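You operate a simulated robot arm through the tools that you are given. There is no shell and no other tool.

The job below is to be done with a simulated two-armed robot. You get a single attempt, and the scene is never put back.

Task
Eject the grey disc from its mould and measure it in the gauge.
Fine: Switch the gauge on and close its yellow slide block on the disc; leave the lever down, the mould in its block and the other discs where they are.

The check looks at the end state, three seconds after you hand in, the way a careful person would. Anything else that was tipped, shoved, dropped, spilled or broken makes it a failure.

Robot
Two 7-joint arms with two-finger grippers on one trunk that stands fixed in place. Base frame: the origin is at the foot of the trunk, x ahead of it, y to its left, z up; the work surface is at about z = 850. Readings come in mm, rad, newtons and seconds.
The left shoulder is at [60, 123, 995], the right one opposite. With the tool pointing down near the work surface each hand reaches from about 360 to 800 mm from the base axis, measured 20 degrees to its own side. Payload 1.47 kg a hand.
Tool frame (each hand has its own): the origin (TCP) lies between the finger pads and is the grasp point; the fingertips stand 16 mm ahead of it; z points along the fingers, y is the line along which they close. The gripper opens to 87 mm; its body begins 55 mm behind the TCP.
Orientation is told as [roll, pitch, yaw] about the base's x, y, z axes, in that order, counted from this pose: with the fingers straight down and closing along the base's y, the tool's x points along the base's -x, its y along +y and its z along -z.

Tools
- The arms move only by the tool arm_command. It takes "left_targets", "right_targets" or both (then of equal length, played together; a hand with none holds still); each is a list of rows, each a list of 3 entries, a list of its own where there are three numbers: the turn, a rotation vector about the base's x, y, z in units of 8 degrees (1.0 is 8 degrees), then the shift along the base's x, y, z in units of 20 mm (1.0 is 20 mm), then the finger opening in mm, from 0 to 87. In form: [[[rx, ry, rz], [x, y, z], gripper], ...]. A call has 1 to 20 rows; each row shifts and turns the commanded pose from where the row before left it. A call with a number of a shift or a turn outside -1 to 1 is refused whole. A row lasts 0.2 s, in which the tool goes at most 50 mm and 0.15 rad; a call with a longer step from one row to the next is refused whole, and so is a gripper value outside its range. Where a pose cannot be reached the arm comes as near as it can. A force on the tool above 40 N (or 10 N above the force at the start of the call, whichever is more), or a blocked arm, ends the call early, and 0.2 s more pass. Each finger travels about 153 mm/s and halts on what it meets, pressing with about 28 N; the grip force reading is that of the motor and also rises with nothing between the fingers. The clock runs only during rows and for 0.2 s after the last one: add rows that do not move to give the fingers time. The reply holds the time, the measured pose of the TCP, the force on the tool along the base axes, the opening and the grip force, in the units named above and with some noise, with the torque about the TCP (base axes, N m) and any sound that the robot's microphone picked up.
- Cameras (640 x 400 px; columns grow to the right, rows downward): "scene" is now at [60.5, -65.6, 1559]; the picture's right is [-0.79, -0.61, 0.00], its down [-0.41, 0.53, -0.74] and it looks along [0.46, -0.59, -0.67] (base axes); focal length 292 px, centre (320, 200). "left" rides on the left gripper at [73, -12, -90] in its tool frame; the picture's right is [0.16, 0.99, 0.00], its down [-0.72, 0.12, -0.68] and it looks along [-0.67, 0.11, 0.73] (tool axes); focal length 247 px, centre (320, 200). "right" rides on the right gripper at [73, 12, -90] in its tool frame; the picture's right is [-0.16, 0.99, 0.00], its down [-0.72, -0.12, -0.68] and it looks along [-0.67, -0.11, 0.73] (tool axes); focal length 247 px, centre (320, 200). There is no depth. A picture from a camera that has moved, and an enlarged one, comes with that camera's place and axes in the base frame and with its lens.
- snapshot(camera): a new picture of that camera. The clock stands still meanwhile.
- slide_trunk(by): moves the trunk up (or, below 0, down) by that many mm; the arms and the scene camera ride with it, the base frame stays. It gives what a move gives, with no picture.
- head_to(pan, tilt): turns the head with the scene camera to pan (to the left, within 2.094 rad either way) and tilt (down, from -0.506 to 1.204), counted from straight ahead of the robot. It gives what a move gives.
- close_up(camera, box): a new picture of the part [left, top, right, bottom] of that camera's present view, enlarged. The clock stands still meanwhile.
- finish_job(): hands the job in; it is judged then, once.

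Nothing tells you positions but the pictures and the camera data. Unless the task says otherwise, let go and move clear before handing in.

The tools are called after ">>>" by a JSON object that holds its "fn" and its "kwargs". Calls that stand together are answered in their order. arm_command: Moves the arms, as the interface text tells. Its arguments: {"type":"object","properties":{"left_targets":{"type":"array"},"right_targets":{"type":"array"}},"required":[]} The other tools are called the same way: slide_trunk (by) moves the trunk up or down; head_to (pan, tilt) turns the head that bears the scene camera; snapshot (camera) takes a picture; close_up (camera, box) takes an enlarged picture of a part of a camera's view; finish_job () hands the job in.

At the start:

```text
time_s: 0.0
left_eef_pos: [531.5, -68.6, 1146.2]
left_tool_rot: [-0.001, 0.0, 0.0]
left_contact_force: [-0.2, -0.2, -1.0]
left_wrist_torque: [0.0, 0.01, 0.02]
left_opening: 87.1
left_finger_force: 0.0
right_eef_pos: [306.7, -474.0, 1152.9]
right_tool_rot: [0.001, -0.001, 0.001]
right_contact_force: [0.2, -0.6, -0.6]
right_wrist_torque: [-0.02, 0.02, -0.02]
right_opening: 86.8
right_finger_force: 0.1
trunk travel left (down, up): [-150.0, 80.0]
head pan, tilt (commanded): [-0.909, 0.73]
```

scene: 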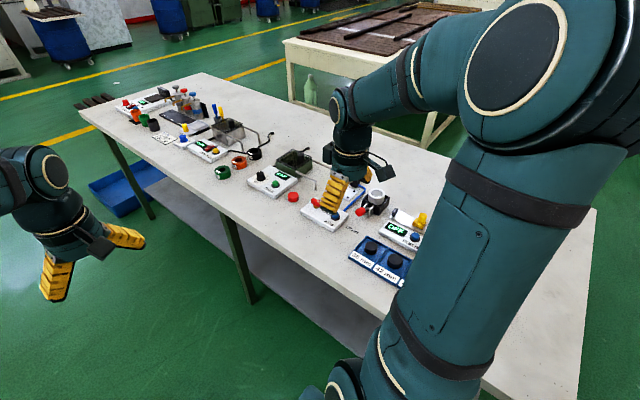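
right: 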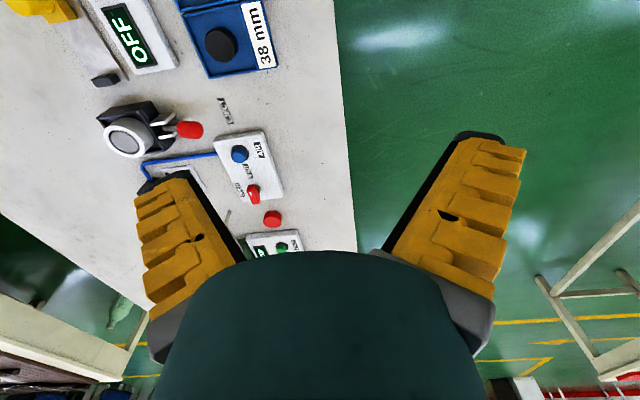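
left: 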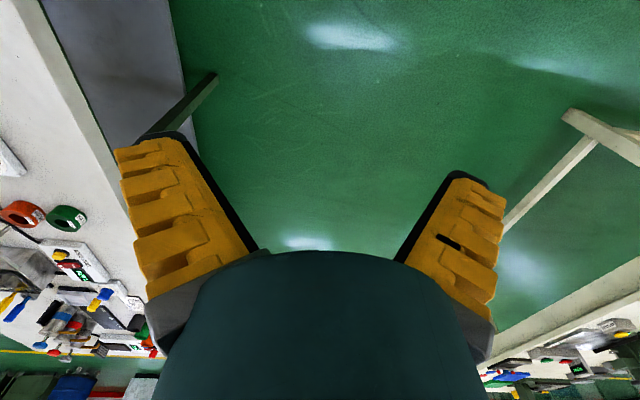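

I see a bench on the robot's right side holding several devices: a mould in a black block, a lever, a gauge with a yellow slide block, and labelled blue trays. I'll take enlarged pictures before moving anything.

>>> {"fn": "close_up", "kwargs": {"camera": "scene", "box": [300, 140, 460, 300]}}

>>> {"fn": "close_up", "kwargs": {"camera": "scene", "box": [100, 70, 340, 220]}}

>>> {"fn": "close_up", "kwargs": {"camera": "right", "box": [0, 0, 360, 260]}}

```text
2.50 times, centred on (380, 220) of scene
camera zoom: at [60.5, -65.6, 1559.0], right [-0.79, -0.61, 0.0], down [-0.41, 0.53, -0.74], along [0.46, -0.59, -0.67], focal length 731 px, centre (170, 150)
```

zoom: 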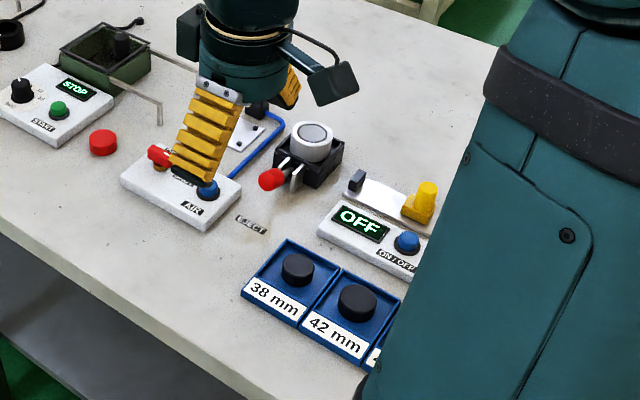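

```text
2.67 times, centred on (220, 145) of scene
camera zoom: at [60.5, -65.6, 1559.0], right [-0.79, -0.61, 0.0], down [-0.41, 0.53, -0.74], along [0.46, -0.59, -0.67], focal length 780 px, centre (587, 347)
```

zoom: 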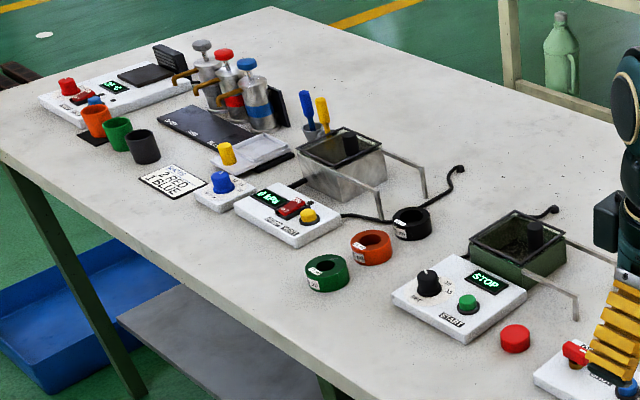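

```text
1.54 times, centred on (180, 130) of right
camera zoom: at [233.1, -462.1, 1243.1], right [0.16, 0.99, 0.0], down [0.72, -0.12, 0.68], along [0.67, -0.11, -0.73], focal length 380 px, centre (535, 308)
```

zoom: 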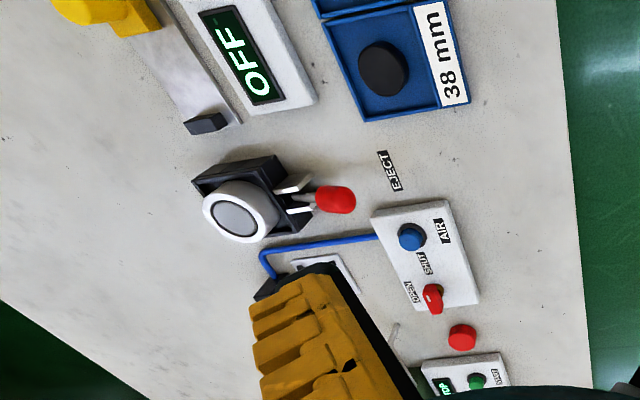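

The mould with the white ring seems to stand near (374, -785), with the gauge and trays at smaller x, but the right hand hides part of it. I'll turn the right hand so its camera looks over the bench, staying high above everything.

>>> {"fn": "arm_command", "kwargs": {"right_targets": [[[0, 0, -1], [0.3, 0.1, 0.2], 87], [[0, 0, -1], [0.3, 0.1, 0.2], 87], [[0, 0, -1], [0.3, 0.1, 0.2], 87], [[0, 0, -1], [0.3, 0.1, 0.2], 87], [[0, 0, -1], [0.3, 0.1, 0.2], 87], [[0, 0, -1], [0.3, 0.1, 0], 87], [[0, 0, -1], [0.3, 0.1, 0], 87], [[0, 0, -1], [0.3, 0.1, 0], 87], [[0, 0, -1], [0.3, 0.1, 0], 87], [[0, 0, -1], [0.3, 0.1, 0], 87], [[0, 0, -1], [0.3, 0.1, 0], 87], [[0, 0, -0.25], [0.3, 0.1, 0], 87]]}}

```text
time_s: 2.6
left_eef_pos: [532.3, -69.5, 1146.2]
left_tool_rot: [0.001, -0.001, 0.0]
left_contact_force: [-0.6, 0.0, 0.1]
left_wrist_torque: [-0.02, -0.03, -0.01]
left_opening: 87.0
left_finger_force: 0.1
right_eef_pos: [378.4, -448.8, 1172.1]
right_tool_rot: [0.002, -0.001, -1.574]
right_contact_force: [0.6, 0.4, 0.1]
right_wrist_torque: [0.03, -0.03, 0.0]
right_opening: 87.1
right_finger_force: 0.1
trunk travel left (down, up): [-150.0, 80.0]
head pan, tilt (commanded): [-0.909, 0.73]
```

The hand now has yaw -90° at about (378, -449, 1172). I'll look from both cameras.

>>> {"fn": "snapshot", "kwargs": {"camera": "right"}}

>>> {"fn": "snapshot", "kwargs": {"camera": "scene"}}

```text
taken
camera right: at [389.8, -376.1, 1261.8], right [0.99, -0.16, 0.0], down [-0.12, -0.72, 0.68], along [-0.11, -0.67, -0.73], focal length 247 px, centre (320, 200)
```

right: 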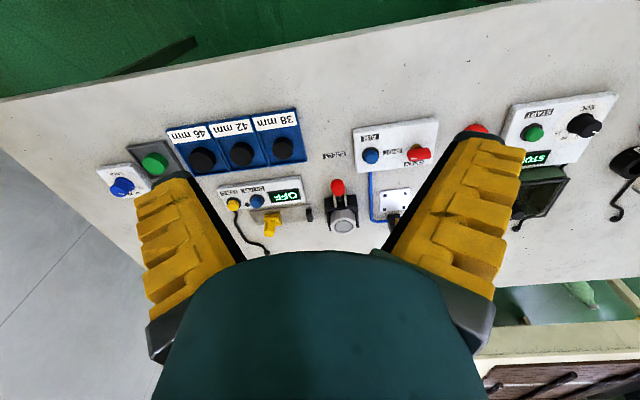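

```text
taken
camera scene: at [60.6, -65.7, 1559.0], right [-0.79, -0.61, 0.0], down [-0.41, 0.53, -0.74], along [0.46, -0.59, -0.67], focal length 292 px, centre (320, 200)
```

scene: 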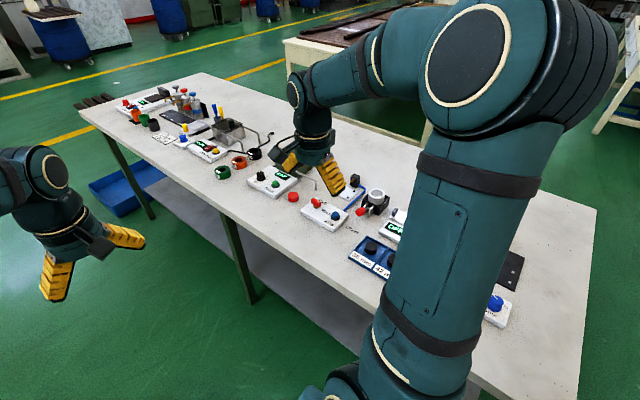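

>>> {"fn": "close_up", "kwargs": {"camera": "right", "box": [220, 110, 460, 260]}}

>>> {"fn": "close_up", "kwargs": {"camera": "scene", "box": [290, 160, 420, 280]}}

>>> {"fn": "close_up", "kwargs": {"camera": "right", "box": [80, 100, 320, 260]}}

```text
2.67 times, centred on (340, 185) of right
camera zoom: at [389.8, -376.1, 1261.8], right [0.99, -0.16, 0.0], down [-0.12, -0.72, 0.68], along [-0.11, -0.67, -0.73], focal length 659 px, centre (267, 240)
```

zoom: 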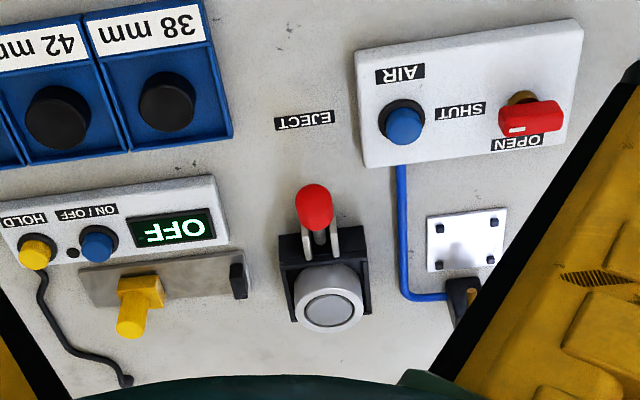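

```text
3.33 times, centred on (355, 220) of scene
camera zoom: at [60.6, -65.7, 1559.0], right [-0.79, -0.61, 0.0], down [-0.41, 0.53, -0.74], along [0.46, -0.59, -0.67], focal length 975 px, centre (203, 133)
```

zoom: 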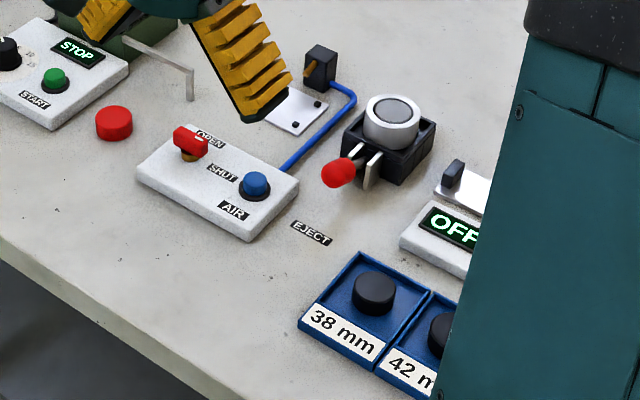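

```text
2.50 times, centred on (200, 180) of right
camera zoom: at [389.8, -376.1, 1261.8], right [0.99, -0.16, 0.0], down [-0.12, -0.72, 0.68], along [-0.11, -0.67, -0.73], focal length 617 px, centre (620, 250)
```

zoom: 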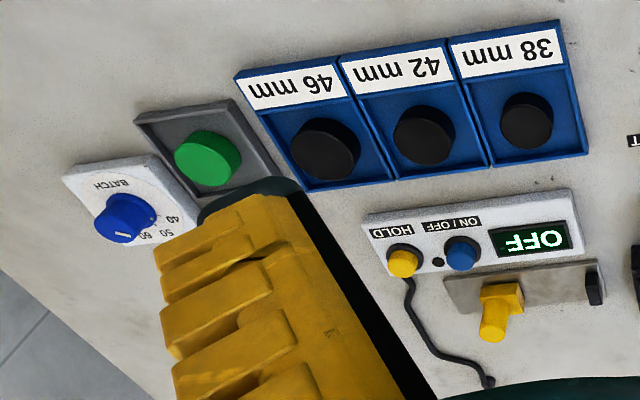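

The mould block with the white ring and grey disc is at about (375, -787, top 907), its red-knobbed eject lever at about (374, -681, 900), and the gauge rail lies along x from about 213 to 300 at y -772. The gauge's ON/OFF button is near (198, -708). I'll bring the right camera closer, still well above everything.

>>> {"fn": "arm_command", "kwargs": {"right_targets": [[[0, 0, 0], [0, -0.95, -0.7], 87], [[0, 0, 0], [0, -0.95, -0.7], 87], [[0, 0, 0], [0, -0.95, -0.7], 87], [[0, 0, 0], [0, -0.95, -0.7], 87], [[0, 0, 0], [0, -0.95, -0.7], 87], [[0, 0, 0], [0, -0.95, -0.7], 87], [[0, 0, 0], [0, -0.95, -0.7], 87], [[0, 0, 0], [0, -0.95, -0.7], 87]]}}

>>> {"fn": "snapshot", "kwargs": {"camera": "right"}}

>>> {"fn": "snapshot", "kwargs": {"camera": "scene"}}

```text
time_s: 4.4
left_eef_pos: [531.9, -70.3, 1147.0]
left_tool_rot: [-0.001, 0.0, 0.0]
left_contact_force: [0.4, 0.1, 0.1]
left_wrist_torque: [0.01, -0.01, -0.01]
left_opening: 87.0
left_finger_force: 0.0
right_eef_pos: [383.0, -604.7, 1059.4]
right_tool_rot: [0.001, -0.001, -1.569]
right_contact_force: [-1.1, 0.1, -0.3]
right_wrist_torque: [0.0, 0.0, 0.02]
right_opening: 87.3
right_finger_force: 0.1
trunk travel left (down, up): [-150.0, 80.0]
head pan, tilt (commanded): [-0.909, 0.73]
```

```text
taken
camera right: at [394.3, -531.0, 1149.9], right [0.99, -0.16, 0.0], down [-0.12, -0.72, 0.68], along [-0.11, -0.67, -0.73], focal length 247 px, centre (320, 200)
```

right: 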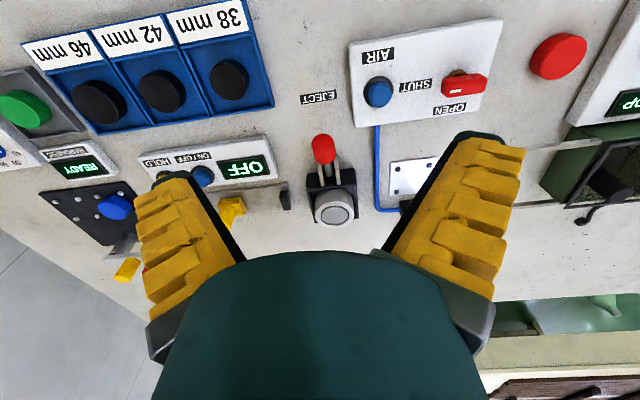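

```text
taken
camera scene: at [60.9, -66.3, 1558.9], right [-0.79, -0.61, 0.0], down [-0.41, 0.53, -0.74], along [0.46, -0.59, -0.67], focal length 292 px, centre (320, 200)
```

scene: 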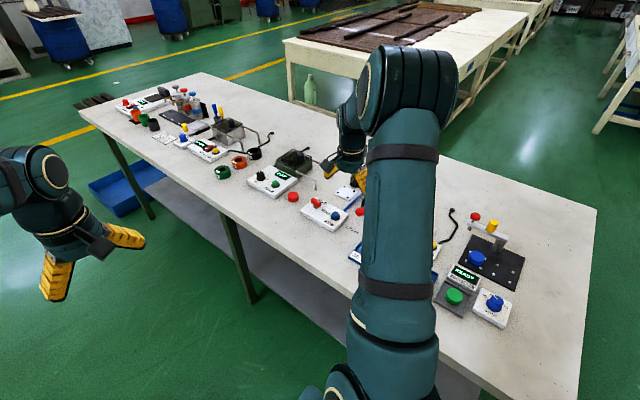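

>>> {"fn": "close_up", "kwargs": {"camera": "right", "box": [270, 120, 390, 240]}}

>>> {"fn": "close_up", "kwargs": {"camera": "right", "box": [130, 120, 310, 240]}}

>>> {"fn": "close_up", "kwargs": {"camera": "right", "box": [340, 20, 500, 220]}}

```text
3.33 times, centred on (330, 180) of right
camera zoom: at [394.3, -531.0, 1149.9], right [0.99, -0.16, 0.0], down [-0.12, -0.72, 0.68], along [-0.11, -0.67, -0.73], focal length 823 px, centre (287, 267)
```

zoom: 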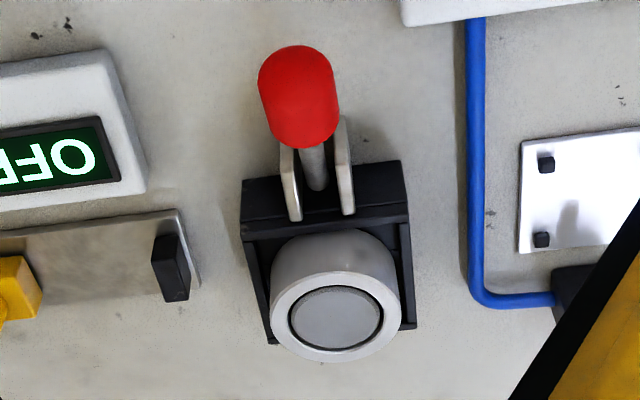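

```text
3.33 times, centred on (220, 180) of right
camera zoom: at [394.3, -531.0, 1149.9], right [0.99, -0.16, 0.0], down [-0.12, -0.72, 0.68], along [-0.11, -0.67, -0.73], focal length 823 px, centre (653, 267)
```

zoom: 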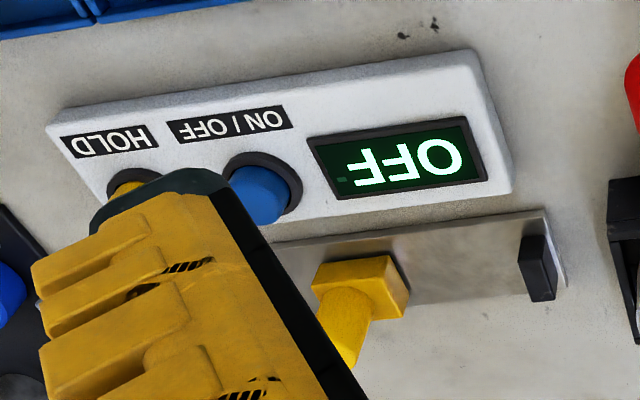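

```text
2.00 times, centred on (420, 120) of right
camera zoom: at [394.3, -531.0, 1149.9], right [0.99, -0.16, 0.0], down [-0.12, -0.72, 0.68], along [-0.11, -0.67, -0.73], focal length 494 px, centre (120, 360)
```

zoom: 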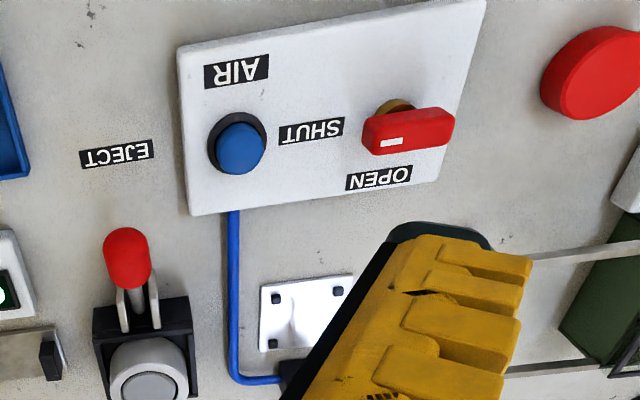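

The lever is a red-knobbed rod at about (374, -680, 901), rising from a pivot near (374, -740, 870), so it needs to go down. The disc looks about 40 mm across and sits flush in the ring. Next I'll look at the gauge from closer.

>>> {"fn": "arm_command", "kwargs": {"right_targets": [[[0, 0, 0], [-1, -0.1, 0], 87], [[0, 0, 0], [-1, -0.1, -0.2], 87], [[0, 0, 0], [-1, -0.1, -0.3], 87], [[0, 0, 0], [-1, -0.1, -0.5], 87], [[0, 0, 0], [-1, -0.1, -0.5], 87], [[0, 0, 0], [-1, -0.1, -0.5], 87]]}}

>>> {"fn": "snapshot", "kwargs": {"camera": "right"}}

>>> {"fn": "close_up", "kwargs": {"camera": "right", "box": [230, 100, 410, 240]}}

```text
time_s: 5.8
left_eef_pos: [532.4, -70.6, 1146.4]
left_tool_rot: [-0.001, -0.001, 0.0]
left_contact_force: [-0.2, 0.2, -0.5]
left_wrist_torque: [0.0, 0.0, 0.0]
left_opening: 87.3
left_finger_force: 0.1
right_eef_pos: [255.1, -614.1, 1019.8]
right_tool_rot: [0.0, 0.0, -1.571]
right_contact_force: [1.0, 1.0, -0.1]
right_wrist_torque: [0.02, -0.02, 0.02]
right_opening: 86.9
right_finger_force: 0.2
trunk travel left (down, up): [-150.0, 80.0]
head pan, tilt (commanded): [-0.909, 0.73]
```

```text
taken
camera right: at [267.7, -541.6, 1110.1], right [0.99, -0.16, 0.0], down [-0.12, -0.72, 0.68], along [-0.11, -0.67, -0.73], focal length 247 px, centre (320, 200)
```

right: 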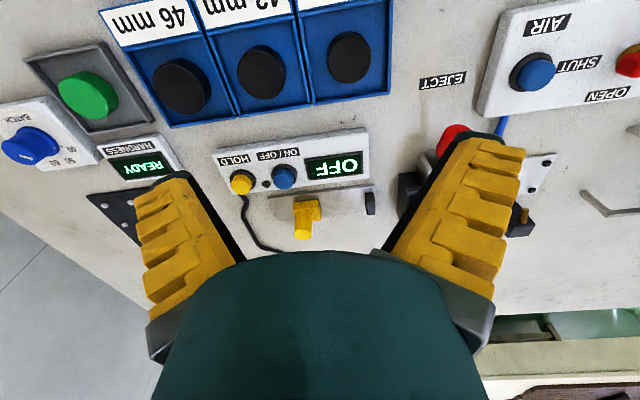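

```text
2.86 times, centred on (320, 170) of right
camera zoom: at [267.7, -541.6, 1110.1], right [0.99, -0.16, 0.0], down [-0.12, -0.72, 0.68], along [-0.11, -0.67, -0.73], focal length 706 px, centre (320, 286)
```

zoom: 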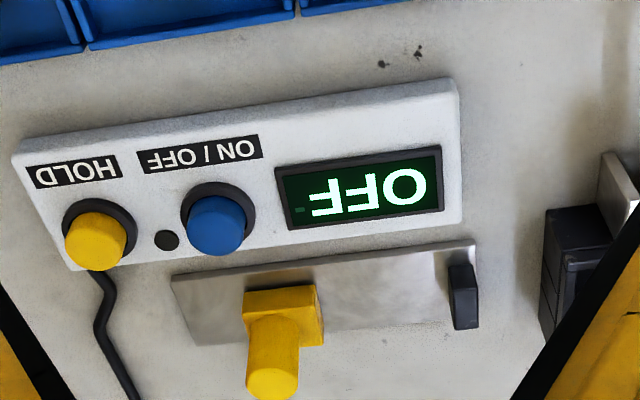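

The gauge reads as follows: fixed dark jaw with its face near x 290, yellow block face near x 231, rail centre y about -781, and the ON/OFF button top about (197, -708, 881). I'll start with the eject lever: close the right fingers and hover above the red knob.

>>> {"fn": "arm_command", "kwargs": {"right_targets": [[[0, 0, 0], [0.99, -0.48, -0.3], 0], [[0, 0, 0], [0.99, -0.48, -0.3], 0], [[0, 0, 0], [0.99, -0.48, -0.4], 0], [[0, 0, 0], [0.99, -0.48, -0.5], 0], [[0, 0, 0], [0.99, -0.48, -0.5], 0], [[0, 0, 0], [0.99, -0.48, -0.5], 0], [[0, 0, 0], [0, 0, 0], 0]]}}

>>> {"fn": "snapshot", "kwargs": {"camera": "right"}}

>>> {"fn": "close_up", "kwargs": {"camera": "scene", "box": [290, 150, 470, 280]}}

```text
time_s: 7.4
left_eef_pos: [531.8, -68.6, 1147.5]
left_tool_rot: [-0.001, 0.0, 0.001]
left_contact_force: [-0.1, 0.4, 0.6]
left_wrist_torque: [0.01, 0.02, 0.0]
left_opening: 86.9
left_finger_force: 0.1
right_eef_pos: [374.4, -669.9, 972.9]
right_tool_rot: [-0.001, 0.001, -1.57]
right_contact_force: [-0.7, -0.6, -0.7]
right_wrist_torque: [-0.02, -0.01, 0.01]
right_opening: 0.1
right_finger_force: 28.2
trunk travel left (down, up): [-150.0, 80.0]
head pan, tilt (commanded): [-0.909, 0.73]
```

```text
taken
camera right: at [386.9, -597.9, 1062.7], right [0.99, -0.16, 0.0], down [-0.12, -0.72, 0.68], along [-0.11, -0.67, -0.73], focal length 247 px, centre (320, 200)
```

right: 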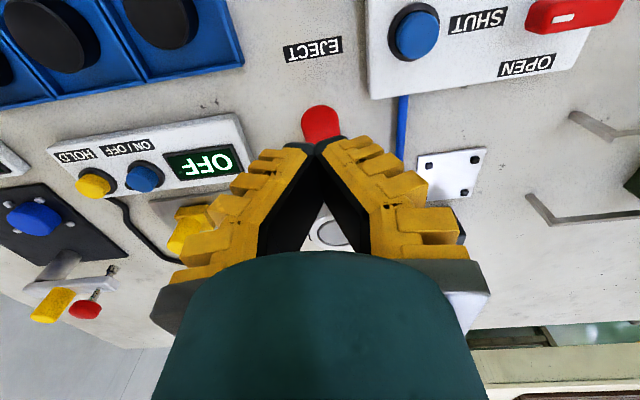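

```text
3.08 times, centred on (380, 215) of scene
camera zoom: at [60.0, -65.3, 1559.1], right [-0.79, -0.61, 0.0], down [-0.41, 0.53, -0.75], along [0.46, -0.59, -0.67], focal length 900 px, centre (135, 154)
```

zoom: 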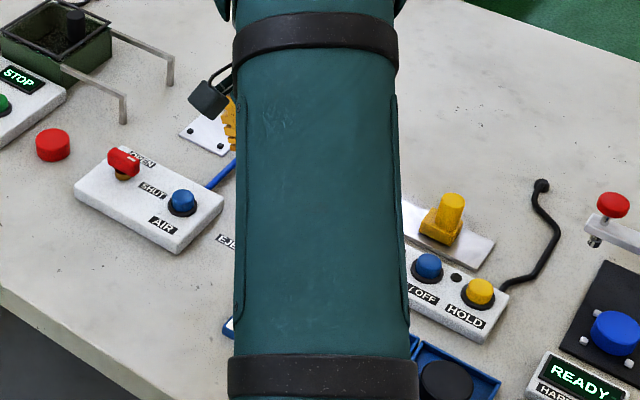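

The closed fingertips hover right over the red knob, which shows just beyond them in the picture. I'll press down gradually and watch the force.

>>> {"fn": "arm_command", "kwargs": {"right_targets": [[[0, 0, 0], [0, -0.1, -0.5], 0], [[0, 0, 0], [0, 0, -0.5], 0], [[0, 0, 0], [0, 0, -0.5], 0], [[0, 0, 0], [0, 0, -0.5], 0], [[0, 0, 0], [0, 0, -0.25], 0]]}}

>>> {"fn": "snapshot", "kwargs": {"camera": "right"}}

```text
time_s: 8.6
left_eef_pos: [532.2, -68.9, 1147.4]
left_tool_rot: [-0.001, 0.0, 0.0]
left_contact_force: [-0.4, 0.1, 0.4]
left_wrist_torque: [-0.01, 0.03, -0.01]
left_opening: 86.9
left_finger_force: 0.0
right_eef_pos: [376.1, -674.3, 926.5]
right_tool_rot: [0.0, -0.001, -1.571]
right_contact_force: [1.1, 0.3, 0.2]
right_wrist_torque: [-0.01, -0.01, 0.0]
right_opening: 0.0
right_finger_force: 27.8
trunk travel left (down, up): [-150.0, 80.0]
head pan, tilt (commanded): [-0.909, 0.73]
```

```text
taken
camera right: at [388.2, -600.4, 1016.2], right [0.99, -0.16, 0.0], down [-0.12, -0.72, 0.68], along [-0.11, -0.67, -0.73], focal length 247 px, centre (320, 200)
```

right: 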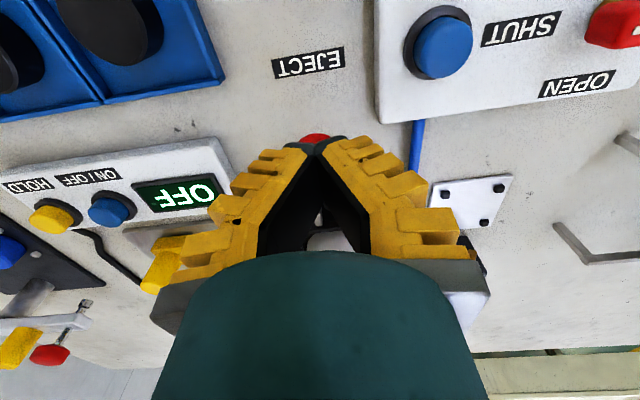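

No contact yet at tip height about 910. I'll continue in small steps.

>>> {"fn": "arm_command", "kwargs": {"right_targets": [[[0, 0, 0], [0, 0, -0.3], 0], [[0, 0, 0], [0, 0, -0.3], 0], [[0, 0, 0], [0, 0, -0.3], 0]]}}

>>> {"fn": "snapshot", "kwargs": {"camera": "right"}}

```text
time_s: 9.4
left_eef_pos: [530.9, -68.3, 1146.6]
left_tool_rot: [0.001, 0.001, 0.0]
left_contact_force: [0.1, -0.4, -1.0]
left_wrist_torque: [0.04, -0.02, -0.02]
left_opening: 87.0
left_finger_force: 0.0
right_eef_pos: [376.1, -672.7, 908.1]
right_tool_rot: [-0.001, -0.003, -1.571]
right_contact_force: [0.1, 0.0, 0.3]
right_wrist_torque: [0.03, 0.0, 0.0]
right_opening: 0.3
right_finger_force: 28.0
trunk travel left (down, up): [-150.0, 80.0]
head pan, tilt (commanded): [-0.909, 0.73]
```

```text
taken
camera right: at [388.3, -600.3, 997.9], right [0.99, -0.16, 0.0], down [-0.12, -0.72, 0.68], along [-0.11, -0.67, -0.73], focal length 247 px, centre (320, 200)
```

right: 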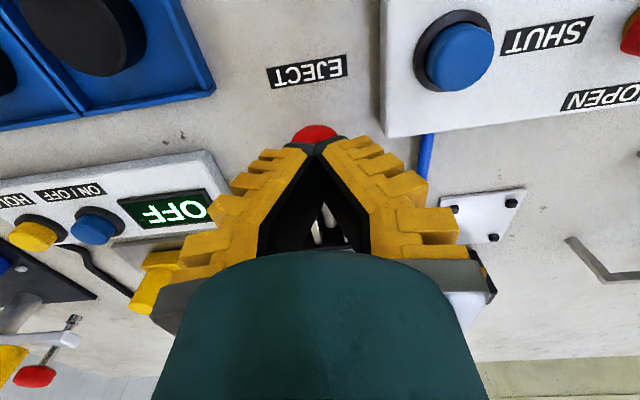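

>>> {"fn": "close_up", "kwargs": {"camera": "right", "box": [260, 100, 380, 250]}}

>>> {"fn": "head_to", "kwargs": {"pan": -1.2, "tilt": 0.73}}

>>> {"fn": "snapshot", "kwargs": {"camera": "scene"}}

```text
2.67 times, centred on (320, 175) of right
camera zoom: at [388.3, -600.3, 997.9], right [0.99, -0.16, 0.0], down [-0.12, -0.72, 0.68], along [-0.11, -0.67, -0.73], focal length 659 px, centre (320, 267)
```

zoom: 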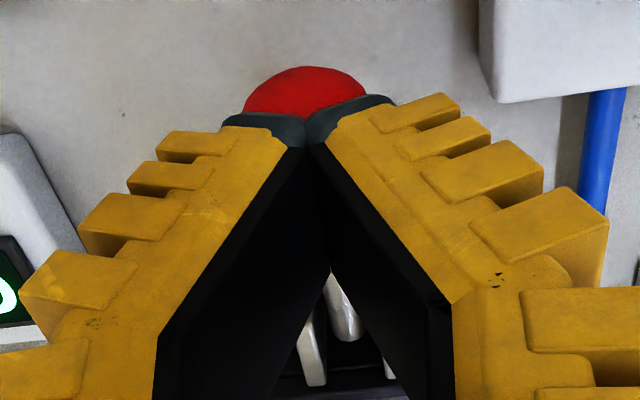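

```text
time_s: 10.2
left_eef_pos: [532.3, -69.1, 1146.1]
left_tool_rot: [0.0, -0.001, 0.0]
left_contact_force: [-0.9, -0.3, -0.1]
left_wrist_torque: [0.0, -0.04, -0.02]
left_opening: 87.0
left_finger_force: 0.1
right_eef_pos: [377.8, -672.9, 908.2]
right_tool_rot: [0.0, -0.001, -1.572]
right_contact_force: [0.2, 0.2, 0.8]
right_wrist_torque: [0.01, -0.01, -0.02]
right_opening: 0.1
right_finger_force: 28.2
trunk travel left (down, up): [-150.0, 80.0]
head pan, tilt (commanded): [-1.201, 0.73]
```

```text
taken
camera scene: at [39.3, -77.7, 1559.1], right [-0.93, -0.36, 0.0], down [-0.24, 0.62, -0.75], along [0.27, -0.69, -0.67], focal length 292 px, centre (320, 200)
```

scene: 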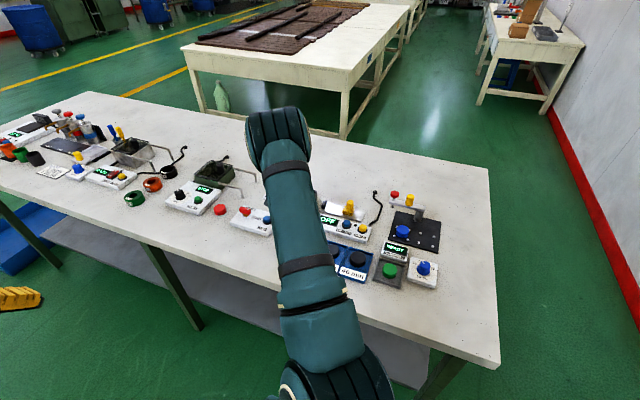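

The fingertips are on or just over the knob, with the rod visible between the fingers. I'll keep pressing down in small steps.

>>> {"fn": "arm_command", "kwargs": {"right_targets": [[[0, 0, 0], [0, 0, -0.25], 0], [[0, 0, 0], [0, 0, -0.25], 0]]}}

>>> {"fn": "close_up", "kwargs": {"camera": "right", "box": [260, 100, 380, 250]}}

```text
time_s: 10.8
left_eef_pos: [531.7, -67.8, 1146.3]
left_tool_rot: [-0.002, -0.001, -0.002]
left_contact_force: [-0.3, -0.2, -0.4]
left_wrist_torque: [-0.01, -0.02, -0.02]
left_opening: 86.8
left_finger_force: 0.1
right_eef_pos: [377.1, -672.6, 900.5]
right_tool_rot: [0.001, -0.002, -1.569]
right_contact_force: [-3.0, 2.6, 14.8]
right_wrist_torque: [-0.12, 0.09, 0.14]
right_opening: 0.2
right_finger_force: 28.5
trunk travel left (down, up): [-150.0, 80.0]
head pan, tilt (commanded): [-1.201, 0.73]
```

```text
2.67 times, centred on (320, 175) of right
camera zoom: at [387.9, -599.7, 990.2], right [0.99, -0.16, 0.0], down [-0.12, -0.72, 0.68], along [-0.11, -0.67, -0.73], focal length 659 px, centre (320, 267)
```

zoom: 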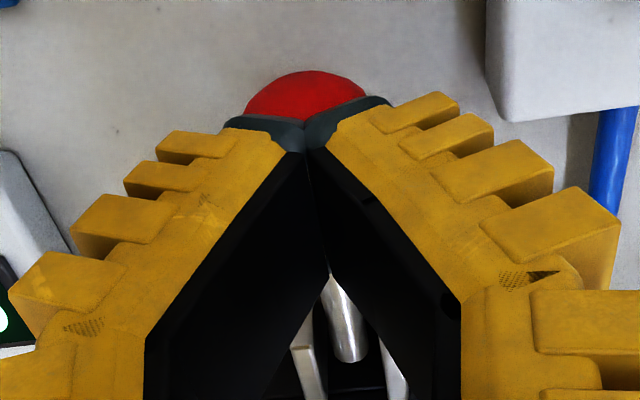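

Contact came at about 15 N with the tip near z 885. I'll press on, a few millimetres at a time.

>>> {"fn": "arm_command", "kwargs": {"right_targets": [[[0, 0, 0], [0, 0, -0.2], 0], [[0, 0, 0], [0, 0, -0.2], 0], [[0, 0, 0], [0, 0, -0.2], 0]]}}

>>> {"fn": "close_up", "kwargs": {"camera": "right", "box": [260, 100, 380, 250]}}

```text
time_s: 11.4
left_eef_pos: [529.6, -67.4, 1146.5]
left_tool_rot: [-0.002, -0.001, 0.001]
left_contact_force: [0.6, -0.3, 0.8]
left_wrist_torque: [0.01, 0.01, 0.0]
left_opening: 87.1
left_finger_force: 0.1
right_eef_pos: [376.2, -674.2, 898.4]
right_tool_rot: [0.006, -0.01, -1.572]
right_contact_force: [-9.0, 9.8, 24.8]
right_wrist_torque: [0.13, 0.18, -0.18]
right_opening: 6.0
right_finger_force: 29.8
trunk travel left (down, up): [-150.0, 80.0]
head pan, tilt (commanded): [-1.201, 0.73]
stopped in row 2 (right hand): the force on the tool passed its limit at 43 N (the readings are from after the stop); the commanded pose is now the measured one
```

```text
2.67 times, centred on (320, 175) of right
camera zoom: at [386.6, -600.5, 987.9], right [0.99, -0.16, 0.01], down [-0.12, -0.72, 0.69], along [-0.1, -0.68, -0.73], focal length 659 px, centre (320, 267)
```

zoom: 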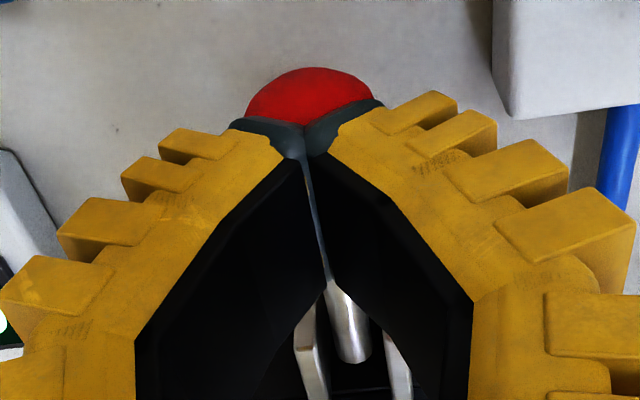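

The call stopped at 43 N and the knob wedged the fingers open by 6 mm. I'll back off straight up and look at what the lever has done.

>>> {"fn": "arm_command", "kwargs": {"right_targets": [[[0, 0, 0], [0, 0, 0.5], 0], [[0, 0, 0], [0, 0.5, 1], 0], [[0, 0, 0], [0, 1, 1], 0], [[0, 0, 0], [0, 1, 1], 0], [[0, 0, 0], [0, 1, 1], 0], [[0, 0, 0], [0, 0, 0.6], 0]]}}

>>> {"fn": "snapshot", "kwargs": {"camera": "right"}}

>>> {"fn": "close_up", "kwargs": {"camera": "right", "box": [260, 120, 380, 260]}}

```text
time_s: 12.8
left_eef_pos: [532.2, -69.7, 1146.2]
left_tool_rot: [0.0, 0.0, 0.0]
left_contact_force: [0.7, -0.1, 0.1]
left_wrist_torque: [-0.01, 0.0, 0.02]
left_opening: 87.1
left_finger_force: 0.1
right_eef_pos: [375.6, -606.9, 995.6]
right_tool_rot: [0.004, -0.006, -1.571]
right_contact_force: [-0.5, -0.6, 0.3]
right_wrist_torque: [0.02, 0.02, -0.01]
right_opening: 0.3
right_finger_force: 28.1
trunk travel left (down, up): [-150.0, 80.0]
head pan, tilt (commanded): [-1.201, 0.73]
```

```text
taken
camera right: at [386.8, -532.9, 1084.6], right [0.99, -0.16, 0.0], down [-0.12, -0.72, 0.68], along [-0.11, -0.68, -0.73], focal length 247 px, centre (320, 200)
```

right: 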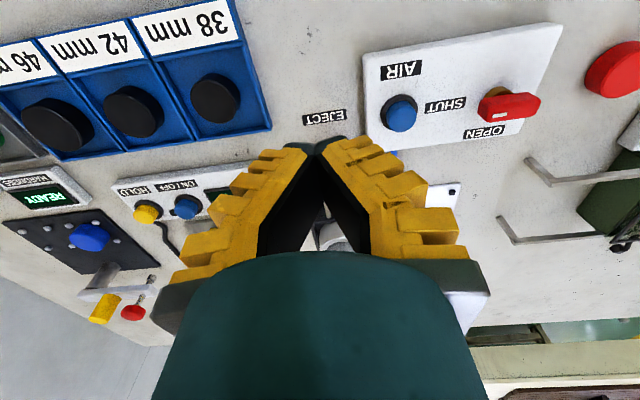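

```text
2.86 times, centred on (320, 190) of right
camera zoom: at [386.8, -532.9, 1084.6], right [0.99, -0.16, 0.0], down [-0.12, -0.72, 0.68], along [-0.11, -0.68, -0.73], focal length 706 px, centre (320, 229)
```

zoom: 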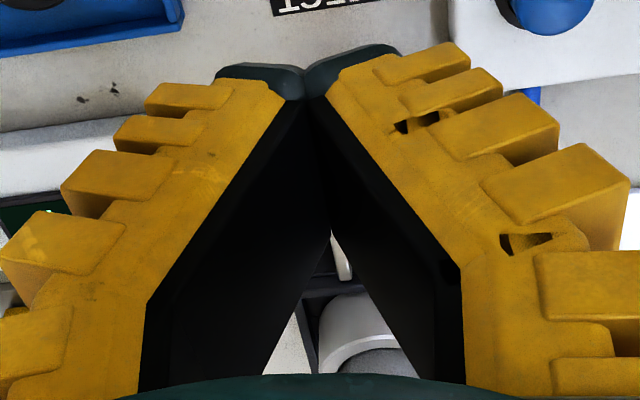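

I'll open the fingers and rise to the earlier viewing pose to compare the lever.

>>> {"fn": "arm_command", "kwargs": {"right_targets": [[[0, 0, 0], [0.12, 0, 1], 40], [[0, 0, 0], [0.12, 0, 1], 87], [[0, 0, 0], [0.12, 0, 1], 87], [[0, 0, 0], [0, 0.1, 0.2], 87]]}}

>>> {"fn": "close_up", "kwargs": {"camera": "right", "box": [270, 120, 390, 240]}}

```text
time_s: 13.8
left_eef_pos: [531.1, -69.2, 1145.4]
left_tool_rot: [0.0, 0.002, -0.001]
left_contact_force: [-0.4, 0.3, -0.2]
left_wrist_torque: [-0.01, -0.02, 0.03]
left_opening: 87.0
left_finger_force: 0.0
right_eef_pos: [383.9, -601.6, 1063.2]
right_tool_rot: [0.004, -0.006, -1.57]
right_contact_force: [-0.1, -1.5, -0.5]
right_wrist_torque: [0.0, 0.0, 0.0]
right_opening: 87.0
right_finger_force: 0.1
trunk travel left (down, up): [-150.0, 80.0]
head pan, tilt (commanded): [-1.201, 0.73]
```

```text
3.33 times, centred on (330, 180) of right
camera zoom: at [394.8, -529.4, 1151.3], right [0.99, -0.16, 0.0], down [-0.12, -0.72, 0.68], along [-0.11, -0.68, -0.73], focal length 823 px, centre (287, 267)
```

zoom: 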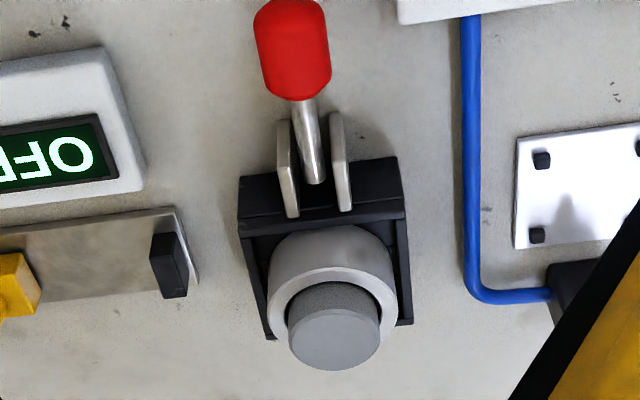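

The lever is now down and stays there, and the grey disc stands out of the ring by roughly 14 mm. Disc centre is about (373, -788), top near z 920. Next I'll turn the hand back to yaw 0, so it grips along y and clears the gauge jaws, and try the reach above the mould at a safe height.

>>> {"fn": "arm_command", "kwargs": {"right_targets": [[[0, 0, 1], [0, -0.4, -0.1], 70], [[0, 0, 1], [0, -0.4, -0.1], 70], [[0, 0, 1], [0, -0.4, -0.1], 70], [[0, 0, 1], [0, -0.4, -0.1], 70], [[0, 0, 1], [0, -0.4, -0.1], 70], [[0, 0, 1], [0, -0.4, -0.1], 70], [[0, 0, 1], [0, -0.4, -0.1], 70], [[0, 0, 1], [0, -0.4, -0.1], 70], [[0, 0, 1], [0, -0.4, -0.1], 70], [[0, 0, 1], [0, -0.4, -0.1], 70], [[0, 0, 1], [0, -0.4, -0.1], 70], [[0, 0, 0.25], [0, -0.4, -0.1], 70]]}}

>>> {"fn": "snapshot", "kwargs": {"camera": "right"}}

>>> {"fn": "snapshot", "kwargs": {"camera": "scene"}}

```text
time_s: 16.4
left_eef_pos: [532.2, -68.9, 1147.0]
left_tool_rot: [0.0, 0.0, 0.002]
left_contact_force: [-0.3, 0.1, -0.3]
left_wrist_torque: [0.03, 0.04, 0.0]
left_opening: 87.1
left_finger_force: 0.0
right_eef_pos: [385.5, -700.0, 1034.6]
right_tool_rot: [0.004, -0.004, 0.001]
right_contact_force: [0.1, 0.0, 0.2]
right_wrist_torque: [0.03, 0.01, -0.01]
right_opening: 73.5
right_finger_force: 2.3
trunk travel left (down, up): [-150.0, 80.0]
head pan, tilt (commanded): [-1.201, 0.73]
```

```text
taken
camera right: at [311.3, -688.7, 1124.8], right [0.16, 0.99, 0.0], down [0.72, -0.12, 0.68], along [0.68, -0.1, -0.73], focal length 247 px, centre (320, 200)
```

right: 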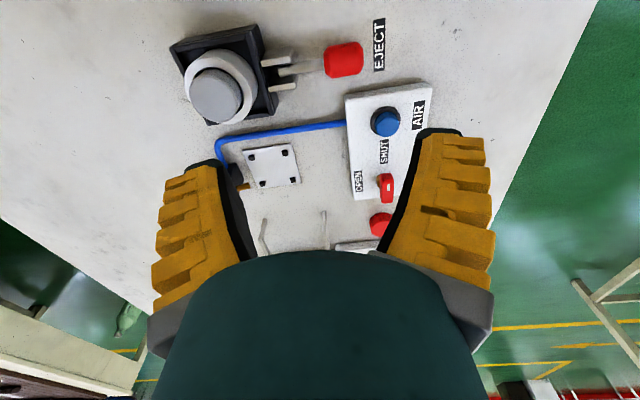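

```text
taken
camera scene: at [39.4, -77.9, 1559.1], right [-0.93, -0.36, 0.0], down [-0.24, 0.62, -0.75], along [0.27, -0.69, -0.67], focal length 292 px, centre (320, 200)
```

scene: 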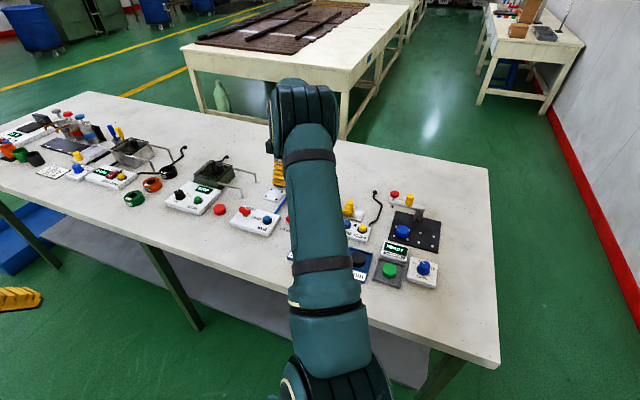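

Yaw 0 is reachable here. I'll zoom in on the raised disc to pin down its position and height.

>>> {"fn": "close_up", "kwargs": {"camera": "right", "box": [160, 20, 300, 140]}}

```text
3.33 times, centred on (230, 80) of right
camera zoom: at [311.3, -688.7, 1124.8], right [0.16, 0.99, 0.0], down [0.72, -0.12, 0.68], along [0.68, -0.1, -0.73], focal length 823 px, centre (620, 600)
```

zoom: 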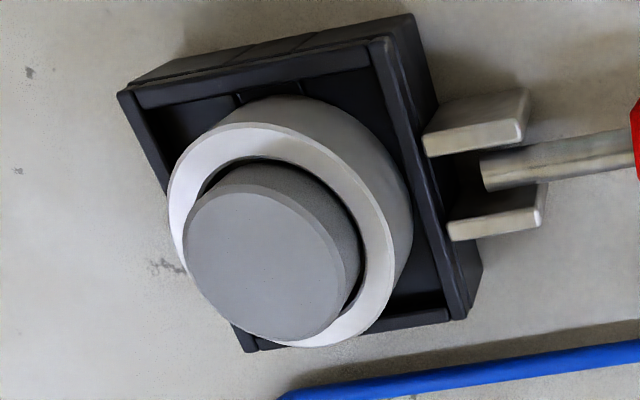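

The disc's top centre triangulates to about (374, -785, 923). I'll move above it with fingers open to about 62 mm and check the reach and alignment.

>>> {"fn": "arm_command", "kwargs": {"right_targets": [[[0, 0, 0], [-0.117, -0.85, -0.5], 66], [[0, 0, 0], [-0.117, -0.85, -0.5], 66], [[0, 0, 0], [-0.117, -0.85, -0.5], 66], [[0, 0, 0], [-0.117, -0.85, -0.5], 66], [[0, 0, 0], [-0.117, -0.85, -0.5], 66], [[0, 0, 0], [0, 0, 0], 66]]}}

>>> {"fn": "snapshot", "kwargs": {"camera": "right"}}

```text
time_s: 17.8
left_eef_pos: [530.5, -68.0, 1146.1]
left_tool_rot: [0.001, 0.0, 0.0]
left_contact_force: [-0.1, 0.8, -0.5]
left_wrist_torque: [0.0, 0.01, -0.01]
left_opening: 86.6
left_finger_force: 0.1
right_eef_pos: [372.5, -784.1, 986.1]
right_tool_rot: [0.004, -0.005, 0.001]
right_contact_force: [0.2, 0.3, 0.7]
right_wrist_torque: [0.02, 0.0, -0.04]
right_opening: 69.9
right_finger_force: 2.7
trunk travel left (down, up): [-150.0, 80.0]
head pan, tilt (commanded): [-1.201, 0.73]
```

```text
taken
camera right: at [298.7, -773.6, 1076.2], right [0.16, 0.99, 0.0], down [0.72, -0.12, 0.68], along [0.68, -0.11, -0.73], focal length 247 px, centre (320, 200)
```

right: 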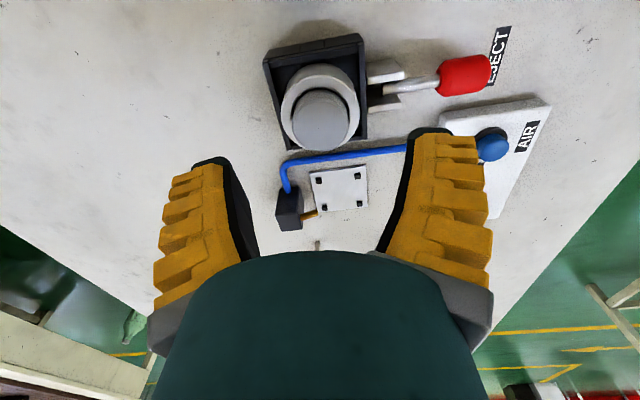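

>>> {"fn": "close_up", "kwargs": {"camera": "right", "box": [250, 20, 410, 170]}}

```text
2.67 times, centred on (330, 95) of right
camera zoom: at [298.7, -773.6, 1076.2], right [0.16, 0.99, 0.0], down [0.72, -0.12, 0.68], along [0.68, -0.11, -0.73], focal length 659 px, centre (293, 480)
```

zoom: 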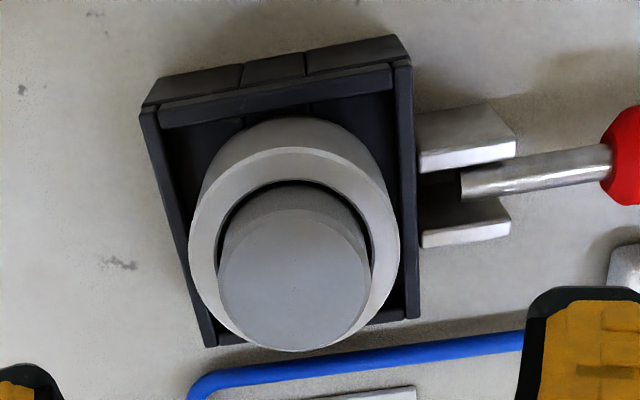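

The disc is centred between the fingers, its top at about z 924 and the ring top at about 906. I'll lower the open fingers around it, keeping the tips a couple of millimetres above the ring.

>>> {"fn": "arm_command", "kwargs": {"right_targets": [[[0, 0, 0], [0.05, -0.05, -0.6], 66], [[0, 0, 0], [0, 0, -0.6], 66], [[0, 0, 0], [0, 0, -0.6], 66], [[0, 0, 0], [0, 0, -0.6], 66], [[0, 0, 0], [0, 0, -0.55], 66], [[0, 0, 0], [0, 0, 0], 66]]}}

>>> {"fn": "snapshot", "kwargs": {"camera": "right"}}

>>> {"fn": "close_up", "kwargs": {"camera": "right", "box": [210, 80, 450, 260]}}

```text
time_s: 19.2
left_eef_pos: [531.6, -68.6, 1146.3]
left_tool_rot: [0.001, -0.001, 0.0]
left_contact_force: [0.3, 0.5, -0.8]
left_wrist_torque: [-0.02, 0.0, -0.01]
left_opening: 87.0
left_finger_force: 0.0
right_eef_pos: [373.1, -786.3, 928.1]
right_tool_rot: [0.003, -0.007, 0.001]
right_contact_force: [-0.4, 0.6, 0.4]
right_wrist_torque: [-0.02, -0.01, 0.04]
right_opening: 70.1
right_finger_force: 3.2
trunk travel left (down, up): [-150.0, 80.0]
head pan, tilt (commanded): [-1.201, 0.73]
```

```text
taken
camera right: at [300.0, -775.3, 1017.0], right [0.16, 0.99, 0.0], down [0.72, -0.12, 0.68], along [0.68, -0.11, -0.73], focal length 247 px, centre (320, 200)
```

right: 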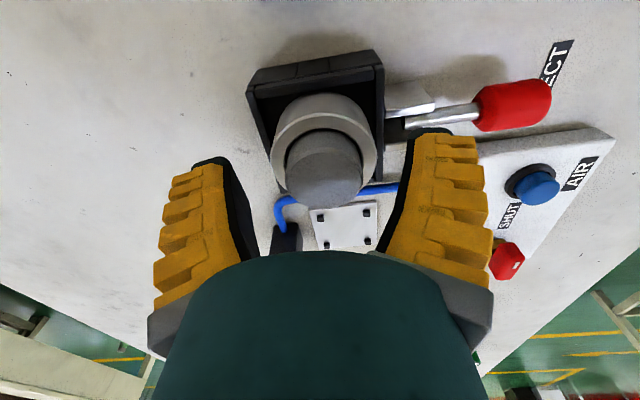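

```text
2.22 times, centred on (330, 170) of right
camera zoom: at [300.0, -775.3, 1017.0], right [0.16, 0.99, 0.0], down [0.72, -0.12, 0.68], along [0.68, -0.11, -0.73], focal length 549 px, centre (298, 267)
```

zoom: 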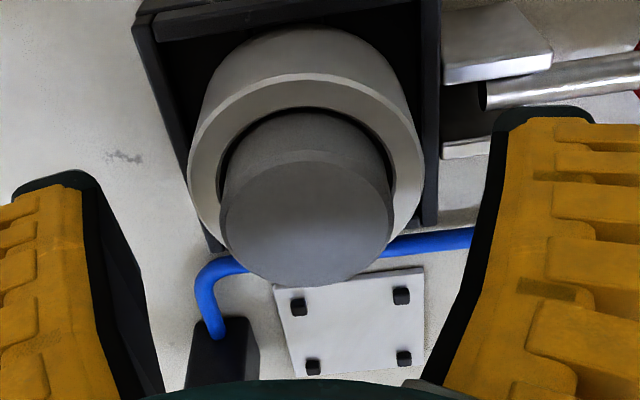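

Alignment is good: disc centre (373.3, -785.4), with the TCP about 1 mm off. I'll lower about 2.5 mm and close on the disc.

>>> {"fn": "arm_command", "kwargs": {"right_targets": [[[0, 0, 0], [0, 0.04, -0.12], 66], [[0, 0, 0], [0, 0, 0], 50], [[0, 0, 0], [0, 0, 0], 30], [[0, 0, 0], [0, 0, 0], 20], [[0, 0, 0], [0, 0, 0], 20]]}}

>>> {"fn": "close_up", "kwargs": {"camera": "right", "box": [210, 80, 450, 260]}}

```text
time_s: 20.4
left_eef_pos: [531.7, -68.4, 1146.0]
left_tool_rot: [0.0, -0.001, -0.002]
left_contact_force: [0.5, 0.3, -0.6]
left_wrist_torque: [-0.01, 0.01, 0.03]
left_opening: 87.2
left_finger_force: 0.1
right_eef_pos: [374.3, -785.1, 926.6]
right_tool_rot: [0.003, -0.008, 0.0]
right_contact_force: [1.5, -0.8, 6.0]
right_wrist_torque: [-0.05, -0.01, -0.04]
right_opening: 29.9
right_finger_force: 27.6
trunk travel left (down, up): [-150.0, 80.0]
head pan, tilt (commanded): [-1.201, 0.73]
```

```text
2.22 times, centred on (330, 170) of right
camera zoom: at [300.6, -774.2, 1015.5], right [0.16, 0.99, 0.0], down [0.72, -0.12, 0.69], along [0.68, -0.11, -0.73], focal length 549 px, centre (298, 267)
```

zoom: 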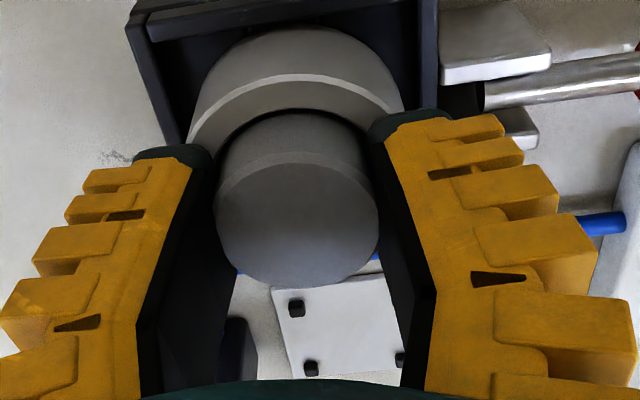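

The fingers have closed on the disc (grip about 28 N), with a slight upward force of 6 N. I'll lift a little and check that only the disc comes up.

>>> {"fn": "arm_command", "kwargs": {"right_targets": [[[0, 0, 0], [0, 0, 0.15], 20], [[0, 0, 0], [0, 0, 0.2], 20], [[0, 0, 0], [0, 0, 0.3], 20], [[0, 0, 0], [0, 0, 0], 20]]}}

>>> {"fn": "close_up", "kwargs": {"camera": "right", "box": [210, 80, 450, 260]}}

```text
time_s: 21.4
left_eef_pos: [532.3, -68.7, 1147.1]
left_tool_rot: [-0.001, 0.001, 0.0]
left_contact_force: [0.5, 0.6, -0.1]
left_wrist_torque: [0.02, -0.03, 0.03]
left_opening: 87.1
left_finger_force: 0.0
right_eef_pos: [373.4, -786.9, 937.4]
right_tool_rot: [0.003, -0.005, -0.001]
right_contact_force: [-0.3, 0.6, 1.6]
right_wrist_torque: [-0.02, -0.03, 0.02]
right_opening: 28.1
right_finger_force: 6.8
trunk travel left (down, up): [-150.0, 80.0]
head pan, tilt (commanded): [-1.201, 0.73]
```

```text
2.22 times, centred on (330, 170) of right
camera zoom: at [299.9, -774.6, 1026.9], right [0.16, 0.99, 0.0], down [0.72, -0.12, 0.68], along [0.68, -0.11, -0.73], focal length 549 px, centre (298, 267)
```

zoom: 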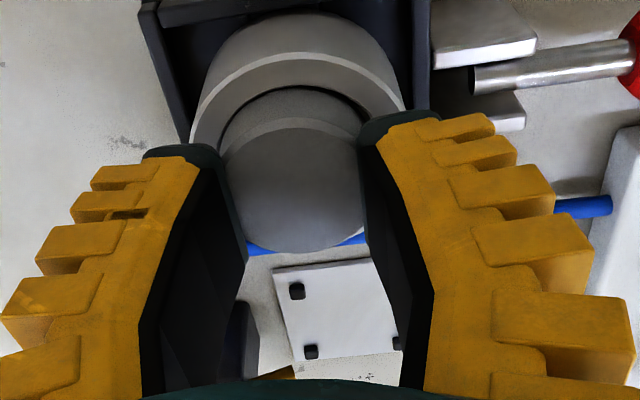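

The fingers slid up along the disc, whose top is still at about 923; the grip command of 20 mm was too gentle. I'll open, go back down, and this time command 0 for full grip force.

>>> {"fn": "arm_command", "kwargs": {"right_targets": [[[0, 0, 0], [0, 0, 0], 60], [[0, 0, 0], [0, 0.05, -0.2], 60], [[0, 0, 0], [0, 0, -0.3], 60], [[0, 0, 0], [0, 0, -0.1], 60], [[0, 0, 0], [0, 0, 0], 60]]}}

>>> {"fn": "close_up", "kwargs": {"camera": "right", "box": [210, 80, 450, 260]}}

```text
time_s: 22.6
left_eef_pos: [530.6, -67.3, 1147.3]
left_tool_rot: [-0.001, 0.0, 0.0]
left_contact_force: [0.0, 0.0, -0.1]
left_wrist_torque: [-0.02, 0.05, -0.01]
left_opening: 86.6
left_finger_force: 0.0
right_eef_pos: [374.3, -784.7, 927.0]
right_tool_rot: [0.004, -0.005, -0.001]
right_contact_force: [0.4, 0.3, 0.2]
right_wrist_torque: [-0.02, -0.01, 0.0]
right_opening: 64.7
right_finger_force: 3.3
trunk travel left (down, up): [-150.0, 80.0]
head pan, tilt (commanded): [-1.201, 0.73]
```

```text
2.22 times, centred on (330, 170) of right
camera zoom: at [300.4, -772.1, 1015.0], right [0.16, 0.99, 0.0], down [0.72, -0.12, 0.68], along [0.68, -0.11, -0.73], focal length 549 px, centre (298, 267)
```

zoom: 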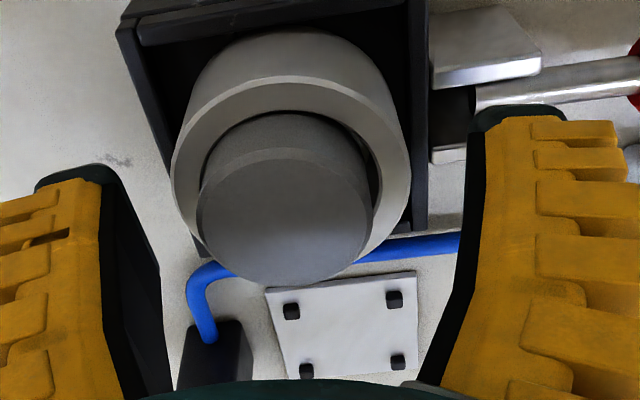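

>>> {"fn": "arm_command", "kwargs": {"right_targets": [[[0, 0, 0], [-0.05, -0.06, -0.1], 60], [[0, 0, 0], [0, 0, 0], 40], [[0, 0, 0], [0, 0, 0], 20], [[0, 0, 0], [0, 0, 0], 0], [[0, 0, 0], [0, 0, 0], 0], [[0, 0, 0], [0, 0, 0], 0]]}}

>>> {"fn": "close_up", "kwargs": {"camera": "right", "box": [210, 80, 450, 260]}}

```text
time_s: 24.0
left_eef_pos: [532.5, -69.1, 1148.0]
left_tool_rot: [-0.002, 0.0, -0.001]
left_contact_force: [0.0, 0.0, -0.8]
left_wrist_torque: [-0.03, -0.01, -0.02]
left_opening: 86.9
left_finger_force: 0.0
right_eef_pos: [372.9, -785.0, 927.2]
right_tool_rot: [-0.001, -0.006, 0.001]
right_contact_force: [1.6, -4.3, 15.7]
right_wrist_torque: [-0.04, -0.02, 0.01]
right_opening: 29.6
right_finger_force: 28.0
trunk travel left (down, up): [-150.0, 80.0]
head pan, tilt (commanded): [-1.201, 0.73]
```

```text
2.22 times, centred on (330, 170) of right
camera zoom: at [298.8, -773.2, 1015.3], right [0.16, 0.99, 0.0], down [0.72, -0.12, 0.69], along [0.68, -0.11, -0.73], focal length 549 px, centre (298, 267)
```

zoom: 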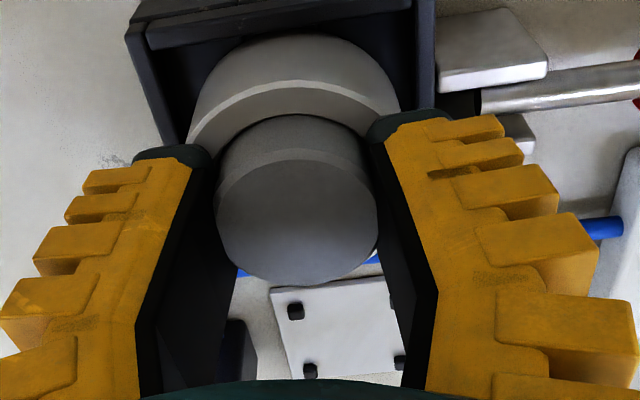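

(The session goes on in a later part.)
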